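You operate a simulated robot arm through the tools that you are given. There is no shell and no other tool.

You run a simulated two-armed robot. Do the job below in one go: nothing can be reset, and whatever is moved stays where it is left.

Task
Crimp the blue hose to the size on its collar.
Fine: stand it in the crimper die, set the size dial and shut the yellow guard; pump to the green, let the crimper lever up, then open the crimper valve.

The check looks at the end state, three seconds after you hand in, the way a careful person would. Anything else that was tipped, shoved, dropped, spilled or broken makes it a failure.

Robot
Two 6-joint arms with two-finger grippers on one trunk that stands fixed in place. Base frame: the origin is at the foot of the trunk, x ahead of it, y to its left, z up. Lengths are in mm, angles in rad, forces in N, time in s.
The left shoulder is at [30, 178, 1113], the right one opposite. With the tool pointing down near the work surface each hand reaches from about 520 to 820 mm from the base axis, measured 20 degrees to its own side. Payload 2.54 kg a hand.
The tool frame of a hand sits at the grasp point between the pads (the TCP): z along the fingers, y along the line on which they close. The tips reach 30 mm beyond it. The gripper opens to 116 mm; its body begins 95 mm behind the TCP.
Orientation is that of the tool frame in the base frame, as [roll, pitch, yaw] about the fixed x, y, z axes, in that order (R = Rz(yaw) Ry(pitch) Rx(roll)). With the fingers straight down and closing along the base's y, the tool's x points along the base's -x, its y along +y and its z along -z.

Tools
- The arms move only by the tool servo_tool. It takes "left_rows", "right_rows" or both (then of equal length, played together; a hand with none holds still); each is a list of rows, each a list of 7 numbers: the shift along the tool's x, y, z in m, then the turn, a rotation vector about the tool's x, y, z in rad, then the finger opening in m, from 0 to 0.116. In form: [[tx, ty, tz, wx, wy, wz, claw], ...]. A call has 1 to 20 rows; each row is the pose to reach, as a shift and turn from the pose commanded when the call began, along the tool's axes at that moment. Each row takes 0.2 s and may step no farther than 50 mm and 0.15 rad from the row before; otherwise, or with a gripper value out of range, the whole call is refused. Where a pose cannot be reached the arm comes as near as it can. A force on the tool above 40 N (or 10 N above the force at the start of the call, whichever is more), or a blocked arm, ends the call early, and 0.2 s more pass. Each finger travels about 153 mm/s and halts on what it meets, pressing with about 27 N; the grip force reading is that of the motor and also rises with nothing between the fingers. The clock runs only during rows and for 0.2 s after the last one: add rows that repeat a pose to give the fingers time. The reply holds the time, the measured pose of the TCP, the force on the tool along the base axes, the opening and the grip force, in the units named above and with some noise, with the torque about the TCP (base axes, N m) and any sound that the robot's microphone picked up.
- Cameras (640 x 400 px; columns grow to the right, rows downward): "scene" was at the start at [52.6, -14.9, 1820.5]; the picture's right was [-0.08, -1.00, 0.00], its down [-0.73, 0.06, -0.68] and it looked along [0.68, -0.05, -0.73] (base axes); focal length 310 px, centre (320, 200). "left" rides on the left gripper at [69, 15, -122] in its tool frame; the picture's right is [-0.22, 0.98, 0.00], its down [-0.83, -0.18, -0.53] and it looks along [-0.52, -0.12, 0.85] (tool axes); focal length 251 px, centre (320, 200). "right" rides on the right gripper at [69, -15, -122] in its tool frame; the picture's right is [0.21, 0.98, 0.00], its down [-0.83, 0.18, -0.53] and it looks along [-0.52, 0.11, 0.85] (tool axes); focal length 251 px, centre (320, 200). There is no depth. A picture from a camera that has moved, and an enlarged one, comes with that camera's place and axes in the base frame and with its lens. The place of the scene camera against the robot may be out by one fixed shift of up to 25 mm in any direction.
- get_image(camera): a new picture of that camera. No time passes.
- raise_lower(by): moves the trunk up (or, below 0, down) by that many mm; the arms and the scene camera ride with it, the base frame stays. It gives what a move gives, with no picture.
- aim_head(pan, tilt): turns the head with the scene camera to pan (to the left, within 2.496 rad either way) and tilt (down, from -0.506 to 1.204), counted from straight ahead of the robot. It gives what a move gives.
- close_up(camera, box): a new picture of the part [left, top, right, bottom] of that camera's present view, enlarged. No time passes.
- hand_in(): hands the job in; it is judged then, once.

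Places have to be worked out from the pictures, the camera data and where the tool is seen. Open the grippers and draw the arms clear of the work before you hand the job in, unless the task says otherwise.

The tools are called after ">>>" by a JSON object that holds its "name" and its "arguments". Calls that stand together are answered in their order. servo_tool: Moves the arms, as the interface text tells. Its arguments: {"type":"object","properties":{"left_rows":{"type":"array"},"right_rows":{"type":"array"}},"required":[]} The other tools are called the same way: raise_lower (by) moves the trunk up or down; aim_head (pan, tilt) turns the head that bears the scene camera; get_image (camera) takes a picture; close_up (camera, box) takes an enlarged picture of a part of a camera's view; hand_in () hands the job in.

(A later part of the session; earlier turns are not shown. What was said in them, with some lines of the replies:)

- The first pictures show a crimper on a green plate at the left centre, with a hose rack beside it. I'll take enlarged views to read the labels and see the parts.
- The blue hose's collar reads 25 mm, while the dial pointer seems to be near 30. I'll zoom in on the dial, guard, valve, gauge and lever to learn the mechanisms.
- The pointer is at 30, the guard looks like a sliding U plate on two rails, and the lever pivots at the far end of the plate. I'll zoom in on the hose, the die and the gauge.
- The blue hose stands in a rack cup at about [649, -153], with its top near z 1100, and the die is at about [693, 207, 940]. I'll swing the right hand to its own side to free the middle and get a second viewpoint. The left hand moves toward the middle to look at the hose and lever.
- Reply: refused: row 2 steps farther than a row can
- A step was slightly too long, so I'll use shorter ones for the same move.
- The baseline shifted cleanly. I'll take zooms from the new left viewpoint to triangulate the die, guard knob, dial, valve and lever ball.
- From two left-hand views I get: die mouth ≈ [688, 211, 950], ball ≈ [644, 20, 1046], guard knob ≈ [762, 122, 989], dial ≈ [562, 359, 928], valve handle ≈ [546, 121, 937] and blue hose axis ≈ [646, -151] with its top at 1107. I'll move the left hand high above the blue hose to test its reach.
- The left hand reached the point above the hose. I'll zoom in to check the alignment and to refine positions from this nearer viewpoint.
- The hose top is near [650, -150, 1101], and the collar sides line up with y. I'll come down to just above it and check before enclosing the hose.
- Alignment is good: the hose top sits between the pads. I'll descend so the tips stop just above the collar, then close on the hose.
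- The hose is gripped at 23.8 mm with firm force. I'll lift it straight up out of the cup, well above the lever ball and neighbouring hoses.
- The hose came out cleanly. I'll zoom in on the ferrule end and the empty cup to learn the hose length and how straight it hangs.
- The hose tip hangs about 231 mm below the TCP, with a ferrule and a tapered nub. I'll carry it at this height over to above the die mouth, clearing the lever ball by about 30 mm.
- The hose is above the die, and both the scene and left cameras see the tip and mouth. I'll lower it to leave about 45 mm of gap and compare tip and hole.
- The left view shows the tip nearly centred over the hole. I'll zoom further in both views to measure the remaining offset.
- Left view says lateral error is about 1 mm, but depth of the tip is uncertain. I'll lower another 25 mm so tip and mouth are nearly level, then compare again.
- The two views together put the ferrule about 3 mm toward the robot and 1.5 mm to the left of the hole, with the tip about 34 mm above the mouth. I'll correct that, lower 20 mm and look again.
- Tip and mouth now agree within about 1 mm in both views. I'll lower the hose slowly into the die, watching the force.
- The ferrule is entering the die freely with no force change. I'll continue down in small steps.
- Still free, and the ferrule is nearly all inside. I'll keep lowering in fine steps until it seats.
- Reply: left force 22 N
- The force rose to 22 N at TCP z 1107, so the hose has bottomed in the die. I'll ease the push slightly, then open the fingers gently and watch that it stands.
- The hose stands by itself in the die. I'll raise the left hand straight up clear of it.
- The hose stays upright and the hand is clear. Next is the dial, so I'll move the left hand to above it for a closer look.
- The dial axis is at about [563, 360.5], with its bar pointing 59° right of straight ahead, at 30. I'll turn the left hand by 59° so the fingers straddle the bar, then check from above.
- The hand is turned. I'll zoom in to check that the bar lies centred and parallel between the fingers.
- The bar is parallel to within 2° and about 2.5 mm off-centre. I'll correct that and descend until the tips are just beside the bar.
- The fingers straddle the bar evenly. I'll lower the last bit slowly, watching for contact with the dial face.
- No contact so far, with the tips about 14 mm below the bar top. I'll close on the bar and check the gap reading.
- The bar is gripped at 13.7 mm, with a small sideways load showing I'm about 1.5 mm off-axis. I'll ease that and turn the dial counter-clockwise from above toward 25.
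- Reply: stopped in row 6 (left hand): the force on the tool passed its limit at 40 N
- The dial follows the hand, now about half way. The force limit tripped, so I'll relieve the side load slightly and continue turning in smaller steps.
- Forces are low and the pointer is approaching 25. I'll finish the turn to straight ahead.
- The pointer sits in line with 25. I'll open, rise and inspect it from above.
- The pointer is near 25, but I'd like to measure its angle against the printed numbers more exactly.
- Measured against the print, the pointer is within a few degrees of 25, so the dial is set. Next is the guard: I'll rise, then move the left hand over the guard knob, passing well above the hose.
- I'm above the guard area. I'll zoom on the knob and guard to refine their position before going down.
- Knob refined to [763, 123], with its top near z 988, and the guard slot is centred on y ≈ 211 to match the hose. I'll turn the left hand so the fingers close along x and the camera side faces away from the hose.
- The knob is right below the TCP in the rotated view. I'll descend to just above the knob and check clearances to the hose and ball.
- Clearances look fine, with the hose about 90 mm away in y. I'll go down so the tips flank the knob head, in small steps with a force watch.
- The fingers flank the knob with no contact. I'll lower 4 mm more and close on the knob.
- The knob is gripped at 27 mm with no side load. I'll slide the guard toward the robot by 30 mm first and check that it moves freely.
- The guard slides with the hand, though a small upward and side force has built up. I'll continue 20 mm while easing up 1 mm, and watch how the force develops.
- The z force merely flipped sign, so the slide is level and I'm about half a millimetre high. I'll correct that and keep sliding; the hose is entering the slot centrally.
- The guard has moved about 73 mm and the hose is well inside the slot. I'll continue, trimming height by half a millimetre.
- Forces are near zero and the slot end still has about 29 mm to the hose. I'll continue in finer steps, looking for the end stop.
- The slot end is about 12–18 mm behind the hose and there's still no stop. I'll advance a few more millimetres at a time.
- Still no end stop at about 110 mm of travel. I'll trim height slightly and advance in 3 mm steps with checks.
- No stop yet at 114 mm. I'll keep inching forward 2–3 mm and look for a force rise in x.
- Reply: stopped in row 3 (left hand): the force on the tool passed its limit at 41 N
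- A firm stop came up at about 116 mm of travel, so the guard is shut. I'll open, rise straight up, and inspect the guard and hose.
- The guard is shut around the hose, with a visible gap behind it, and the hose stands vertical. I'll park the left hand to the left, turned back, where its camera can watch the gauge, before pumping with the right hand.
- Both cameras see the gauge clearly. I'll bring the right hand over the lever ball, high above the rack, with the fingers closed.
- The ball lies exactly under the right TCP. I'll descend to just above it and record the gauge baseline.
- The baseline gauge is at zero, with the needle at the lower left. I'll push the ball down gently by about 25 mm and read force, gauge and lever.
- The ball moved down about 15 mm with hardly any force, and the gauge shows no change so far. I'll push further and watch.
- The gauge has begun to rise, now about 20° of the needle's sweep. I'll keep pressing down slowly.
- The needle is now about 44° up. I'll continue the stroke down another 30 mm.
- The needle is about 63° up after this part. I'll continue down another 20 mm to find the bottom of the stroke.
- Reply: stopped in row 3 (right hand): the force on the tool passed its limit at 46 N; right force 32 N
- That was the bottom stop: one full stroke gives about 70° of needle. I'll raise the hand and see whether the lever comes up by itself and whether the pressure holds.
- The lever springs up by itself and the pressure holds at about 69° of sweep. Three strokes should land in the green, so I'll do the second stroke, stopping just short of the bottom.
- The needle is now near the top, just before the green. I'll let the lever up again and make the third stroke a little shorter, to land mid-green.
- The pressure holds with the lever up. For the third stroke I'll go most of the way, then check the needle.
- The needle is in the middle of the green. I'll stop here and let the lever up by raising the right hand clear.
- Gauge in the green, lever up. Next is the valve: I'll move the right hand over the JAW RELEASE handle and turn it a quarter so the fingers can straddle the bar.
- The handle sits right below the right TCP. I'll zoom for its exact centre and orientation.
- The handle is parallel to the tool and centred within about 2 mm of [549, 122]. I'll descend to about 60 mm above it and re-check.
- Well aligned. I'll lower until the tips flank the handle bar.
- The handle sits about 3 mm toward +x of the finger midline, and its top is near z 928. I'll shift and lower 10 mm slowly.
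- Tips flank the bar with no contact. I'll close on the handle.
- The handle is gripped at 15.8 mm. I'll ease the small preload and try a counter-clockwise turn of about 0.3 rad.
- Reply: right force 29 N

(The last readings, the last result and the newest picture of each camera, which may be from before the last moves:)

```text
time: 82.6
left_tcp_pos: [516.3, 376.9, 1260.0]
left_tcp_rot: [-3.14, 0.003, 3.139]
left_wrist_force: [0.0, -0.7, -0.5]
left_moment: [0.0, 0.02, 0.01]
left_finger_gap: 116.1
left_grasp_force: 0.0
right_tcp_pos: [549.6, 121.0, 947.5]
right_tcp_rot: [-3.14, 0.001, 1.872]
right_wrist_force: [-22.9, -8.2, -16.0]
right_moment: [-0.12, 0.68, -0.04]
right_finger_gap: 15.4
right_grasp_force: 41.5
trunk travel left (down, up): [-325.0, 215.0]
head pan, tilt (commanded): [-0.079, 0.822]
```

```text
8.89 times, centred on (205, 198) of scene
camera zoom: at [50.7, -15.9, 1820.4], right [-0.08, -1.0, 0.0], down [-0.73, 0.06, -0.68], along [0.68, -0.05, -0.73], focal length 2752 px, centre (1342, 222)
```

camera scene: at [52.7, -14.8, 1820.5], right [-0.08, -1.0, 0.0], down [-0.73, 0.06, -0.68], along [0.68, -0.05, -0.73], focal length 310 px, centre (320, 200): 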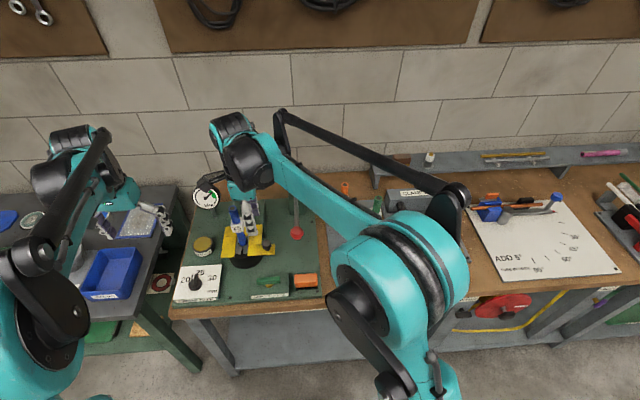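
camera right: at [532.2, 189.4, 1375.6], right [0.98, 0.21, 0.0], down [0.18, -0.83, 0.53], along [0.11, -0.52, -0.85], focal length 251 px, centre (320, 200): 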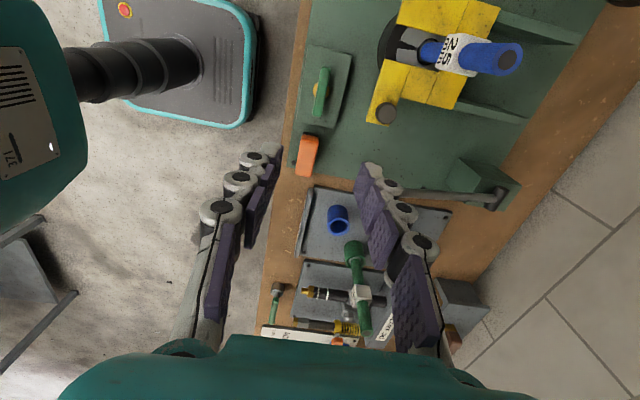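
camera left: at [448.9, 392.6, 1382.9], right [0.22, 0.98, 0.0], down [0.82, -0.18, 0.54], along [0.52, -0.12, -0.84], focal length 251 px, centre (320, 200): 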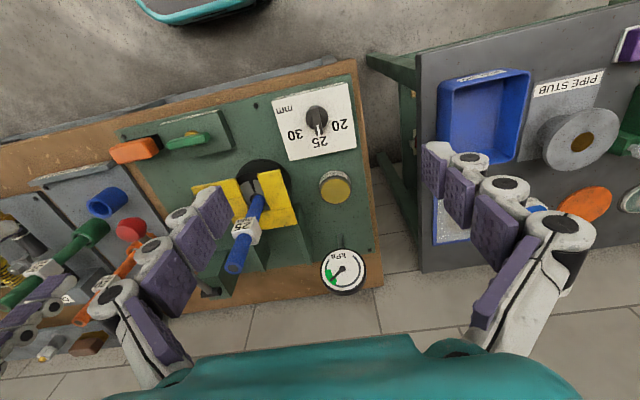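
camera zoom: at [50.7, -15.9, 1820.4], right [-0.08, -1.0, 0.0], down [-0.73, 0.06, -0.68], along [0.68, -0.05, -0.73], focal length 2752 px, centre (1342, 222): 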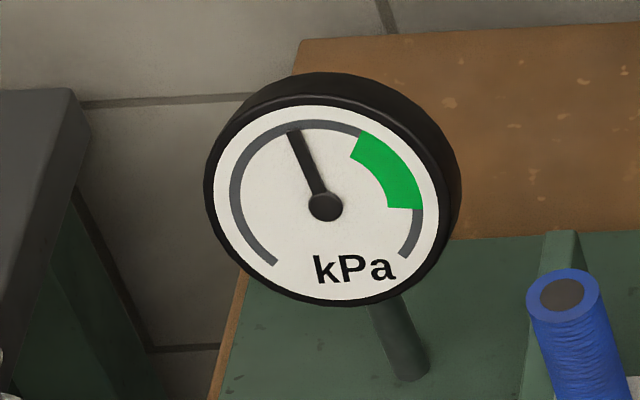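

The handle turns and the needle is falling, so counter-clockwise opens the valve. I'll relieve the sideways load by 2 mm and keep turning.

>>> {"name": "servo_tool", "arguments": {"right_rows": [[0, -0.002, 0.0006, 0, 0, 0, 0.005], [0, -0.002, 0.0006, 0, 0, -0.08, 0.005], [0, -0.002, 0.0006, 0, 0, -0.16, 0.005], [0, -0.002, 0.0006, 0, 0, -0.24, 0.005], [0, -0.002, 0.0006, 0, 0, -0.32, 0.005]]}}

>>> {"name": "close_up", "arguments": {"camera": "left", "box": [140, 110, 240, 170]}}

>>> {"name": "close_up", "arguments": {"camera": "scene", "box": [185, 175, 225, 220]}}

```text
time: 83.8
left_tcp_pos: [516.4, 376.7, 1260.3]
left_tcp_rot: [-3.14, 0.004, 3.14]
left_wrist_force: [-0.7, 0.7, 0.2]
left_moment: [-0.03, -0.02, 0.0]
left_finger_gap: 115.9
left_grasp_force: 0.0
right_tcp_pos: [548.4, 121.7, 947.1]
right_tcp_rot: [-3.14, 0.003, 2.189]
right_wrist_force: [-12.0, -7.6, 0.8]
right_moment: [-0.46, 0.05, -0.02]
right_finger_gap: 15.4
right_grasp_force: 41.4
trunk travel left (down, up): [-325.0, 215.0]
head pan, tilt (commanded): [-0.079, 0.822]
```

```text
6.40 times, centred on (190, 140) of left
camera zoom: at [447.4, 391.8, 1383.6], right [0.22, 0.98, 0.0], down [0.82, -0.18, 0.54], along [0.52, -0.12, -0.84], focal length 1609 px, centre (1152, 584)
```

zoom: 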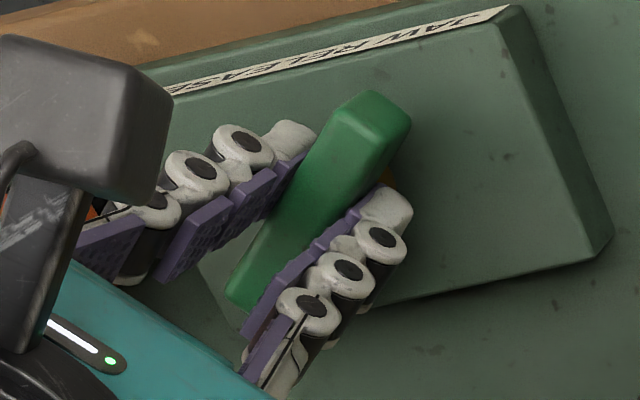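

```text
8.89 times, centred on (205, 198) of scene
camera zoom: at [50.7, -15.9, 1820.5], right [-0.08, -1.0, 0.0], down [-0.73, 0.06, -0.68], along [0.68, -0.05, -0.73], focal length 2752 px, centre (1342, 222)
```

zoom: 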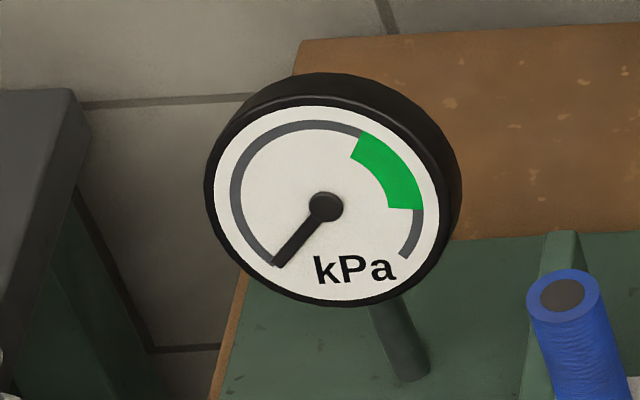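

The gauge is back at zero. I'll continue to turn the handle to fully open, trimming the side load.

>>> {"name": "servo_tool", "arguments": {"right_rows": [[0, -0.0015, 0, 0, 0, 0, 0.005], [0, -0.0015, 0, 0, 0, -0.08, 0.005], [0, -0.0015, 0, 0, 0, -0.16, 0.005], [0, -0.0015, 0, 0, 0, -0.24, 0.005], [0, -0.0015, 0, 0, 0, -0.32, 0.005], [0, -0.0015, 0, 0, 0, -0.4, 0.005]]}}

>>> {"name": "close_up", "arguments": {"camera": "left", "box": [140, 110, 240, 170]}}

```text
time: 85.2
left_tcp_pos: [516.9, 377.5, 1261.6]
left_tcp_rot: [-3.14, 0.003, 3.141]
left_wrist_force: [0.6, -0.3, -0.1]
left_moment: [-0.01, -0.02, 0.02]
left_finger_gap: 116.1
left_grasp_force: 0.0
right_tcp_pos: [548.5, 121.8, 947.7]
right_tcp_rot: [-3.14, 0.001, 2.589]
right_wrist_force: [-1.4, -1.4, 10.7]
right_moment: [0.26, 0.43, -0.01]
right_finger_gap: 15.4
right_grasp_force: 41.9
trunk travel left (down, up): [-325.0, 215.0]
head pan, tilt (commanded): [-0.079, 0.822]
```

```text
6.40 times, centred on (190, 140) of left
camera zoom: at [448.0, 392.3, 1383.4], right [0.22, 0.98, 0.0], down [0.82, -0.18, 0.54], along [0.52, -0.12, -0.84], focal length 1609 px, centre (1152, 584)
```

zoom: 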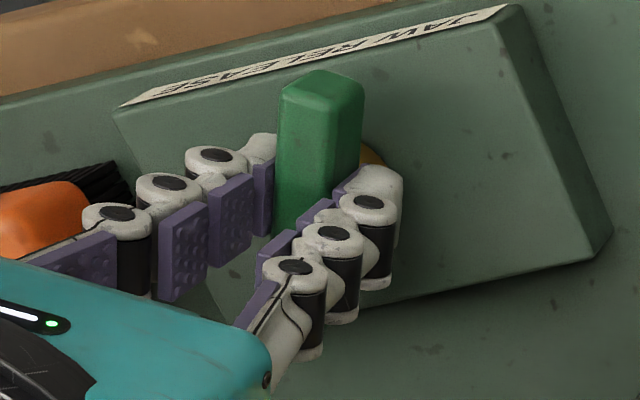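

Turned about 58° with low loads. I'll carry on toward a quarter turn and feel for the stop.

>>> {"name": "servo_tool", "arguments": {"right_rows": [[0, 0, -0.0004, 0, 0, -0.08, 0.005], [0, 0, -0.0004, 0, 0, -0.16, 0.005], [0, 0, -0.0004, 0, 0, -0.24, 0.005], [0, 0, -0.0004, 0, 0, -0.32, 0.005], [0, 0, -0.0004, 0, 0, -0.4, 0.005], [0, 0, -0.0004, 0, 0, -0.46, 0.005]]}}

>>> {"name": "close_up", "arguments": {"camera": "left", "box": [140, 110, 240, 170]}}

>>> {"name": "close_up", "arguments": {"camera": "right", "box": [230, 100, 410, 260]}}

```text
time: 86.6
left_tcp_pos: [516.6, 375.0, 1260.6]
left_tcp_rot: [-3.14, 0.004, 3.138]
left_wrist_force: [0.1, 0.1, 0.4]
left_moment: [0.02, 0.02, -0.02]
left_finger_gap: 116.0
left_grasp_force: 0.1
right_tcp_pos: [547.5, 119.4, 947.3]
right_tcp_rot: [-3.141, 0.002, 3.051]
right_wrist_force: [-8.6, -11.4, 0.7]
right_moment: [-0.4, -0.73, 0.0]
right_finger_gap: 15.5
right_grasp_force: 41.4
trunk travel left (down, up): [-325.0, 215.0]
head pan, tilt (commanded): [-0.079, 0.822]
```

```text
6.40 times, centred on (190, 140) of left
camera zoom: at [447.7, 391.2, 1383.6], right [0.22, 0.98, 0.0], down [0.82, -0.18, 0.54], along [0.52, -0.12, -0.84], focal length 1609 px, centre (1152, 584)
```

zoom: 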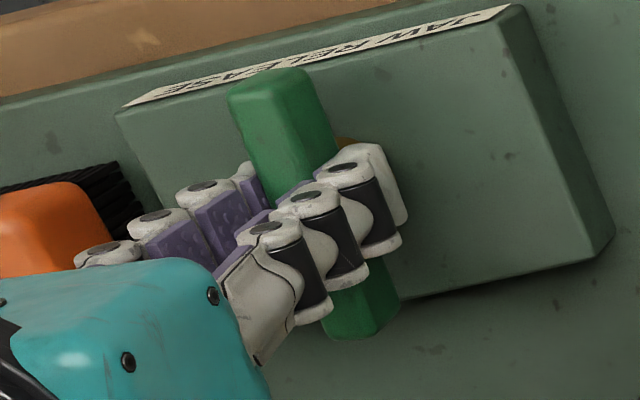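

```text
2.50 times, centred on (320, 180) of right
camera zoom: at [477.0, 111.1, 1069.4], right [-0.13, 0.99, 0.0], down [0.84, 0.11, 0.53], along [0.53, 0.07, -0.85], focal length 629 px, centre (320, 250)
```

zoom: 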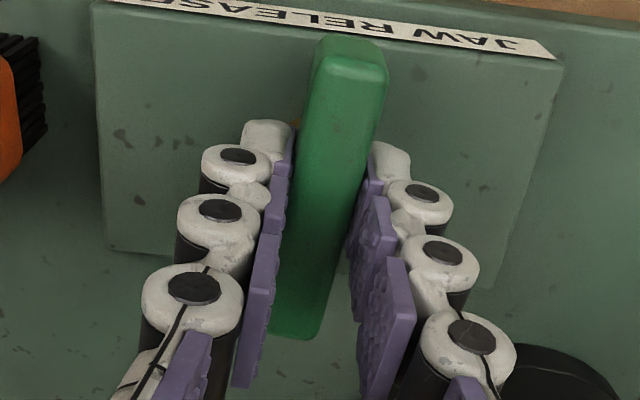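

The handle has turned 85° and is nearly crosswise to where it began. I'll finish the quarter turn, with a small side correction.

>>> {"name": "servo_tool", "arguments": {"right_rows": [[0, -0.001, 0, 0, 0, -0.04, 0.005], [0, -0.001, 0, 0, 0, -0.09, 0.005], [0, -0.001, 0, 0, 0, -0.09, 0.005]]}}

>>> {"name": "close_up", "arguments": {"camera": "left", "box": [140, 110, 240, 170]}}

>>> {"name": "get_image", "arguments": {"camera": "scene"}}

```text
time: 87.4
left_tcp_pos: [517.5, 377.2, 1261.0]
left_tcp_rot: [-3.14, 0.002, 3.141]
left_wrist_force: [0.1, -0.4, 0.0]
left_moment: [-0.04, -0.03, -0.01]
left_finger_gap: 115.8
left_grasp_force: 0.1
right_tcp_pos: [548.2, 119.9, 946.5]
right_tcp_rot: [3.139, 0.001, 3.139]
right_wrist_force: [0.3, -6.0, 18.6]
right_moment: [-0.14, 1.22, -0.04]
right_finger_gap: 15.6
right_grasp_force: 41.7
trunk travel left (down, up): [-325.0, 215.0]
head pan, tilt (commanded): [-0.079, 0.822]
```

```text
6.40 times, centred on (190, 140) of left
camera zoom: at [447.7, 391.7, 1383.7], right [0.22, 0.98, 0.0], down [0.82, -0.18, 0.54], along [0.52, -0.12, -0.84], focal length 1609 px, centre (1152, 584)
```

zoom: 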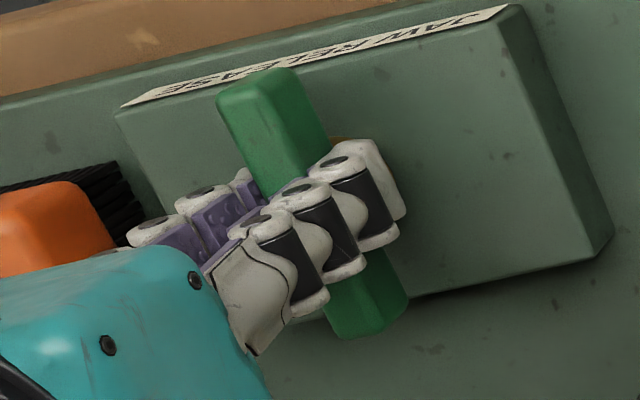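

```text
taken
camera scene: at [51.1, -16.0, 1820.7], right [-0.08, -1.0, 0.0], down [-0.73, 0.06, -0.68], along [0.68, -0.05, -0.73], focal length 310 px, centre (320, 200)
```

scene: 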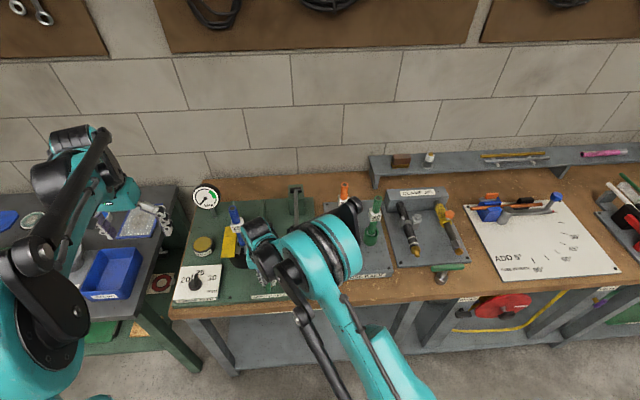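

The valve is a full quarter turn open. I'll ease the pressure, open the fingers and rise straight up.

>>> {"name": "servo_tool", "arguments": {"right_rows": [[0, 0, -0.0008, 0, 0, 0, 0.015], [0, 0, -0.0008, 0, 0, 0, 0.035], [0, 0, -0.0008, 0, 0, 0, 0.05], [0, 0, -0.02, 0, 0, 0, 0.05], [0, 0, -0.06, 0, 0, 0, 0.05], [0, 0, -0.105, 0, 0, 0, 0.05], [0, 0, -0.15, 0, 0, 0, 0.05], [0, 0, -0.195, 0, 0, 0, 0.05], [0, 0, -0.24, 0, 0, 0, 0.05], [0, 0, -0.285, 0, 0, 0, 0.05], [0, 0, -0.32, 0, 0, 0, 0.05], [0, 0, -0.32, 0, 0, 0, 0.05]]}}

>>> {"name": "get_image", "arguments": {"camera": "right"}}

>>> {"name": "get_image", "arguments": {"camera": "scene"}}

```text
time: 90.0
left_tcp_pos: [518.2, 376.8, 1260.4]
left_tcp_rot: [-3.14, 0.002, 3.139]
left_wrist_force: [-0.1, 0.4, 0.8]
left_moment: [0.01, -0.01, 0.01]
left_finger_gap: 116.1
left_grasp_force: 0.1
right_tcp_pos: [547.9, 118.0, 1265.5]
right_tcp_rot: [-3.142, 0.0, 3.14]
right_wrist_force: [0.2, 0.6, 0.6]
right_moment: [0.02, -0.02, 0.01]
right_finger_gap: 50.2
right_grasp_force: 0.1
trunk travel left (down, up): [-325.0, 215.0]
head pan, tilt (commanded): [-0.079, 0.822]
```

```text
taken
camera right: at [478.2, 102.9, 1388.5], right [-0.21, 0.98, 0.0], down [0.83, 0.18, 0.53], along [0.52, 0.11, -0.85], focal length 251 px, centre (320, 200)
```

right: 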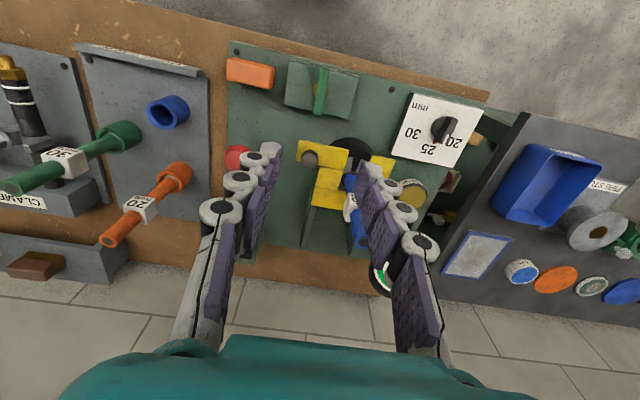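

```text
taken
camera scene: at [53.1, -14.6, 1820.5], right [-0.08, -1.0, 0.0], down [-0.73, 0.06, -0.68], along [0.68, -0.05, -0.73], focal length 310 px, centre (320, 200)
```

scene: 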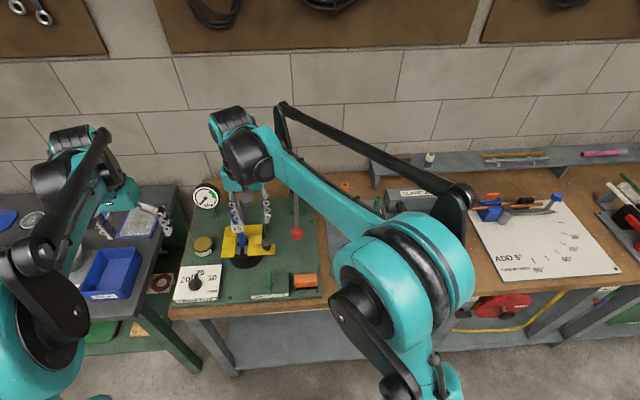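

The handle now lies along x and the gauge reads zero. I'll draw the right hand up and back to its own side.

>>> {"name": "servo_tool", "arguments": {"right_rows": [[0.01, 0, -0.04, 0, 0, 0, 0.06], [0.02, -0.02, -0.08, 0, 0, 0, 0.08], [0.03, -0.06, -0.1, 0, 0, 0, 0.1], [0.04, -0.1, -0.1, 0, 0, 0, 0.116], [0.05, -0.145, -0.1, 0, 0, 0, 0.116], [0.055, -0.19, -0.1, 0, 0, 0, 0.116], [0.06, -0.235, -0.1, 0, 0, 0, 0.116], [0.065, -0.28, -0.1, 0, 0, 0, 0.116], [0.07, -0.325, -0.1, 0, 0, 0, 0.116], [0.075, -0.37, -0.1, 0, 0, 0, 0.116], [0.08, -0.415, -0.1, 0, 0, 0, 0.116], [0.085, -0.46, -0.1, 0, 0, 0, 0.116], [0.089, -0.5, -0.1, 0, 0, 0, 0.116], [0.089, -0.5, -0.1, 0, 0, 0, 0.116]]}}

>>> {"name": "get_image", "arguments": {"camera": "scene"}}

>>> {"name": "close_up", "arguments": {"camera": "scene", "box": [165, 175, 335, 310]}}

>>> {"name": "get_image", "arguments": {"camera": "left"}}

```text
time: 93.0
left_tcp_pos: [517.1, 378.2, 1260.3]
left_tcp_rot: [-3.137, 0.006, 3.14]
left_wrist_force: [0.3, -0.2, 0.3]
left_moment: [-0.01, 0.02, 0.01]
left_finger_gap: 116.1
left_grasp_force: 0.1
right_tcp_pos: [455.7, -377.7, 1369.1]
right_tcp_rot: [-3.141, 0.0, 3.141]
right_wrist_force: [-0.1, 0.8, -0.2]
right_moment: [0.0, 0.01, -0.01]
right_finger_gap: 115.9
right_grasp_force: 0.1
trunk travel left (down, up): [-325.0, 215.0]
head pan, tilt (commanded): [-0.079, 0.822]
```

```text
taken
camera scene: at [52.6, -13.6, 1820.5], right [-0.08, -1.0, 0.0], down [-0.73, 0.06, -0.68], along [0.68, -0.05, -0.73], focal length 310 px, centre (320, 200)
```

scene: 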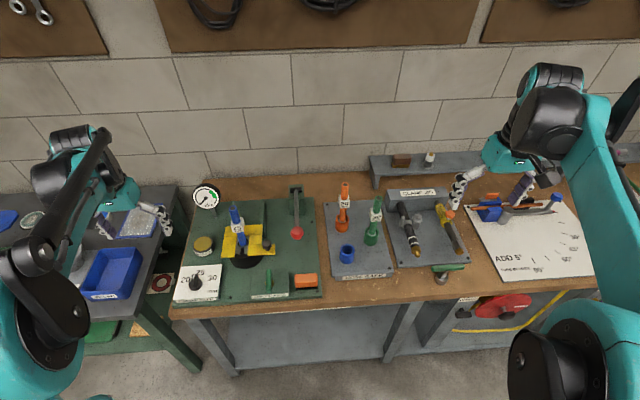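

```text
2.96 times, centred on (250, 242) of scene
camera zoom: at [52.6, -13.6, 1820.5], right [-0.08, -1.0, 0.0], down [-0.73, 0.06, -0.68], along [0.68, -0.05, -0.73], focal length 917 px, centre (527, 74)
```

zoom: 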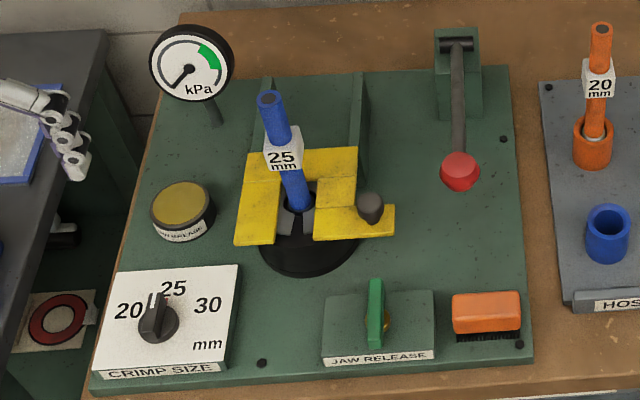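

```text
taken
camera left: at [448.8, 393.5, 1382.6], right [0.22, 0.98, 0.0], down [0.82, -0.18, 0.54], along [0.52, -0.12, -0.84], focal length 251 px, centre (320, 200)
```

left: 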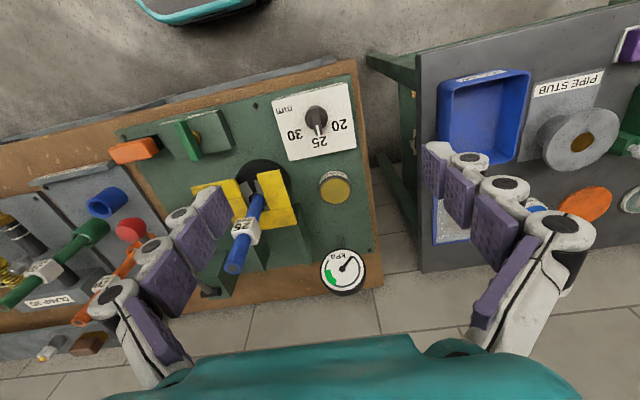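

Everything seems in place. I'll check the hose, dial, guard and lever close-up before handing in.

>>> {"name": "close_up", "arguments": {"camera": "scene", "box": [215, 190, 285, 275]}}

>>> {"name": "close_up", "arguments": {"camera": "left", "box": [270, 80, 370, 170]}}

>>> {"name": "close_up", "arguments": {"camera": "left", "box": [190, 150, 310, 290]}}

>>> {"name": "close_up", "arguments": {"camera": "scene", "box": [310, 170, 480, 290]}}

```text
4.71 times, centred on (250, 232) of scene
camera zoom: at [52.6, -13.6, 1820.5], right [-0.08, -1.0, 0.0], down [-0.73, 0.06, -0.68], along [0.68, -0.05, -0.73], focal length 1457 px, centre (649, 47)
```

zoom: 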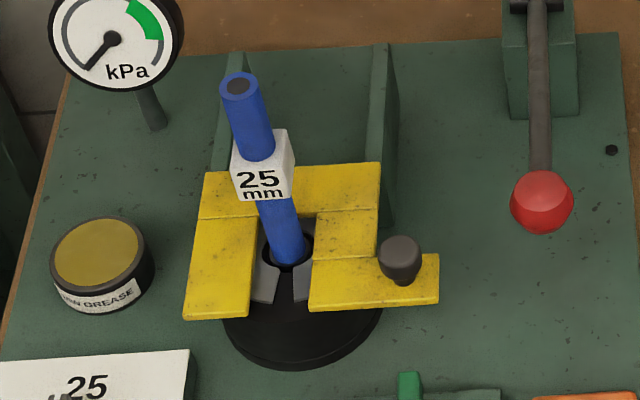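

```text
4.44 times, centred on (320, 125) of left
camera zoom: at [448.8, 393.5, 1382.6], right [0.22, 0.98, 0.0], down [0.82, -0.18, 0.54], along [0.52, -0.12, -0.84], focal length 1118 px, centre (320, 533)
```

zoom: 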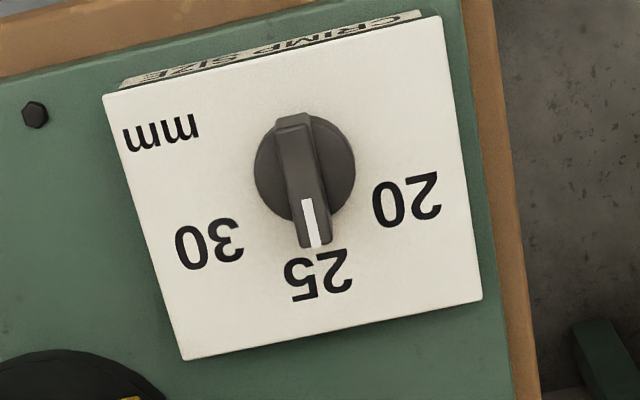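

```text
2.86 times, centred on (250, 220) of left
camera zoom: at [448.8, 393.5, 1382.6], right [0.22, 0.98, 0.0], down [0.82, -0.18, 0.54], along [0.52, -0.12, -0.84], focal length 718 px, centre (520, 143)
```

zoom: 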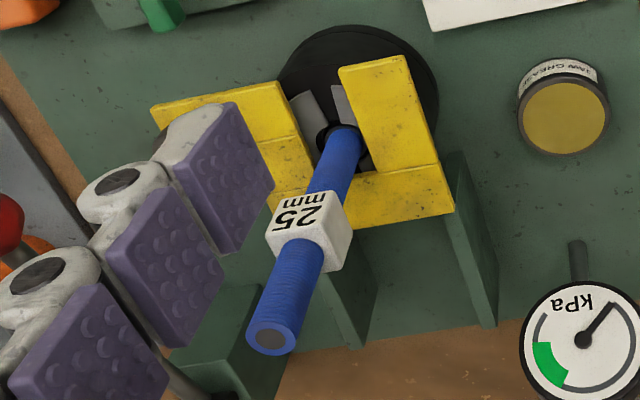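

```text
3.33 times, centred on (395, 230) of scene
camera zoom: at [52.6, -13.6, 1820.5], right [-0.08, -1.0, 0.0], down [-0.73, 0.06, -0.68], along [0.68, -0.05, -0.73], focal length 1032 px, centre (70, 100)
```

zoom: 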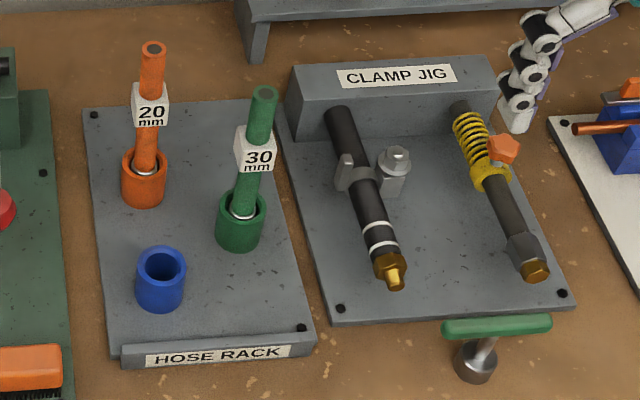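

The hose is in the die, the dial points to 25, the guard is shut, the lever is up, the valve is open, the gauge is at zero, and the rack and other items are undisturbed. I'll draw the left hand higher and clear, then hand in.

>>> {"name": "servo_tool", "arguments": {"left_rows": [[0, 0.01, -0.04, 0, 0, 0, 0.116], [0, 0.02, -0.08, 0, 0, 0, 0.116], [0.005, 0.03, -0.1, 0, 0, 0, 0.116], [0.005, 0.03, -0.1, 0, 0, 0, 0.116]]}}

>>> {"name": "get_image", "arguments": {"camera": "scene"}}

```text
time: 94.0
left_tcp_pos: [512.7, 408.9, 1360.5]
left_tcp_rot: [-3.141, 0.004, 3.139]
left_wrist_force: [-0.4, 0.1, 0.5]
left_moment: [0.02, 0.01, -0.01]
left_finger_gap: 115.9
left_grasp_force: 0.2
right_tcp_pos: [455.1, -378.1, 1369.3]
right_tcp_rot: [3.141, 0.003, 3.139]
right_wrist_force: [-0.4, 0.4, -0.1]
right_moment: [0.01, 0.01, 0.0]
right_finger_gap: 115.9
right_grasp_force: 0.1
trunk travel left (down, up): [-325.0, 215.0]
head pan, tilt (commanded): [-0.079, 0.822]
```

```text
taken
camera scene: at [52.9, -14.9, 1820.5], right [-0.08, -1.0, 0.0], down [-0.73, 0.06, -0.68], along [0.68, -0.05, -0.73], focal length 310 px, centre (320, 200)
```

scene: 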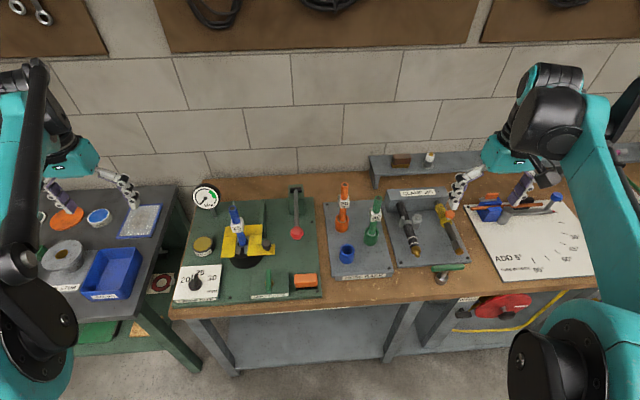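

Both hands are open and clear, and the work is in its final state. I'm handing in now.

>>> {"name": "hand_in", "arguments": {}}

```text
The job is handed in.
```

I ran the full crimp sequence on the blue hose and handed the job in. I don't have the result of the check.

- **Hose:** it stands upright in the crimper die. I lowered it until it bottomed.
- **Size dial:** I turned it from 30 to 25, to match the hose's collar. The pointer is within a few degrees of the printed 25.
- **Guard:** I slid the yellow guard about 116 mm to its end stop. It sits around the hose with a visible gap behind it.
- **Pumping:** three strokes brought the needle to about mid-green. The lever springs back up by itself, and it was up at hand-in.
- **Valve:** I took the green JAW RELEASE handle to be the crimper valve and turned it a quarter turn counter-clockwise. The gauge fell back to zero.

I could not see the ferrule inside the die, so I did not check the crimp itself directly. The other hoses, tools and parts looked undisturbed in the last pictures. Both grippers are open and drawn clear.
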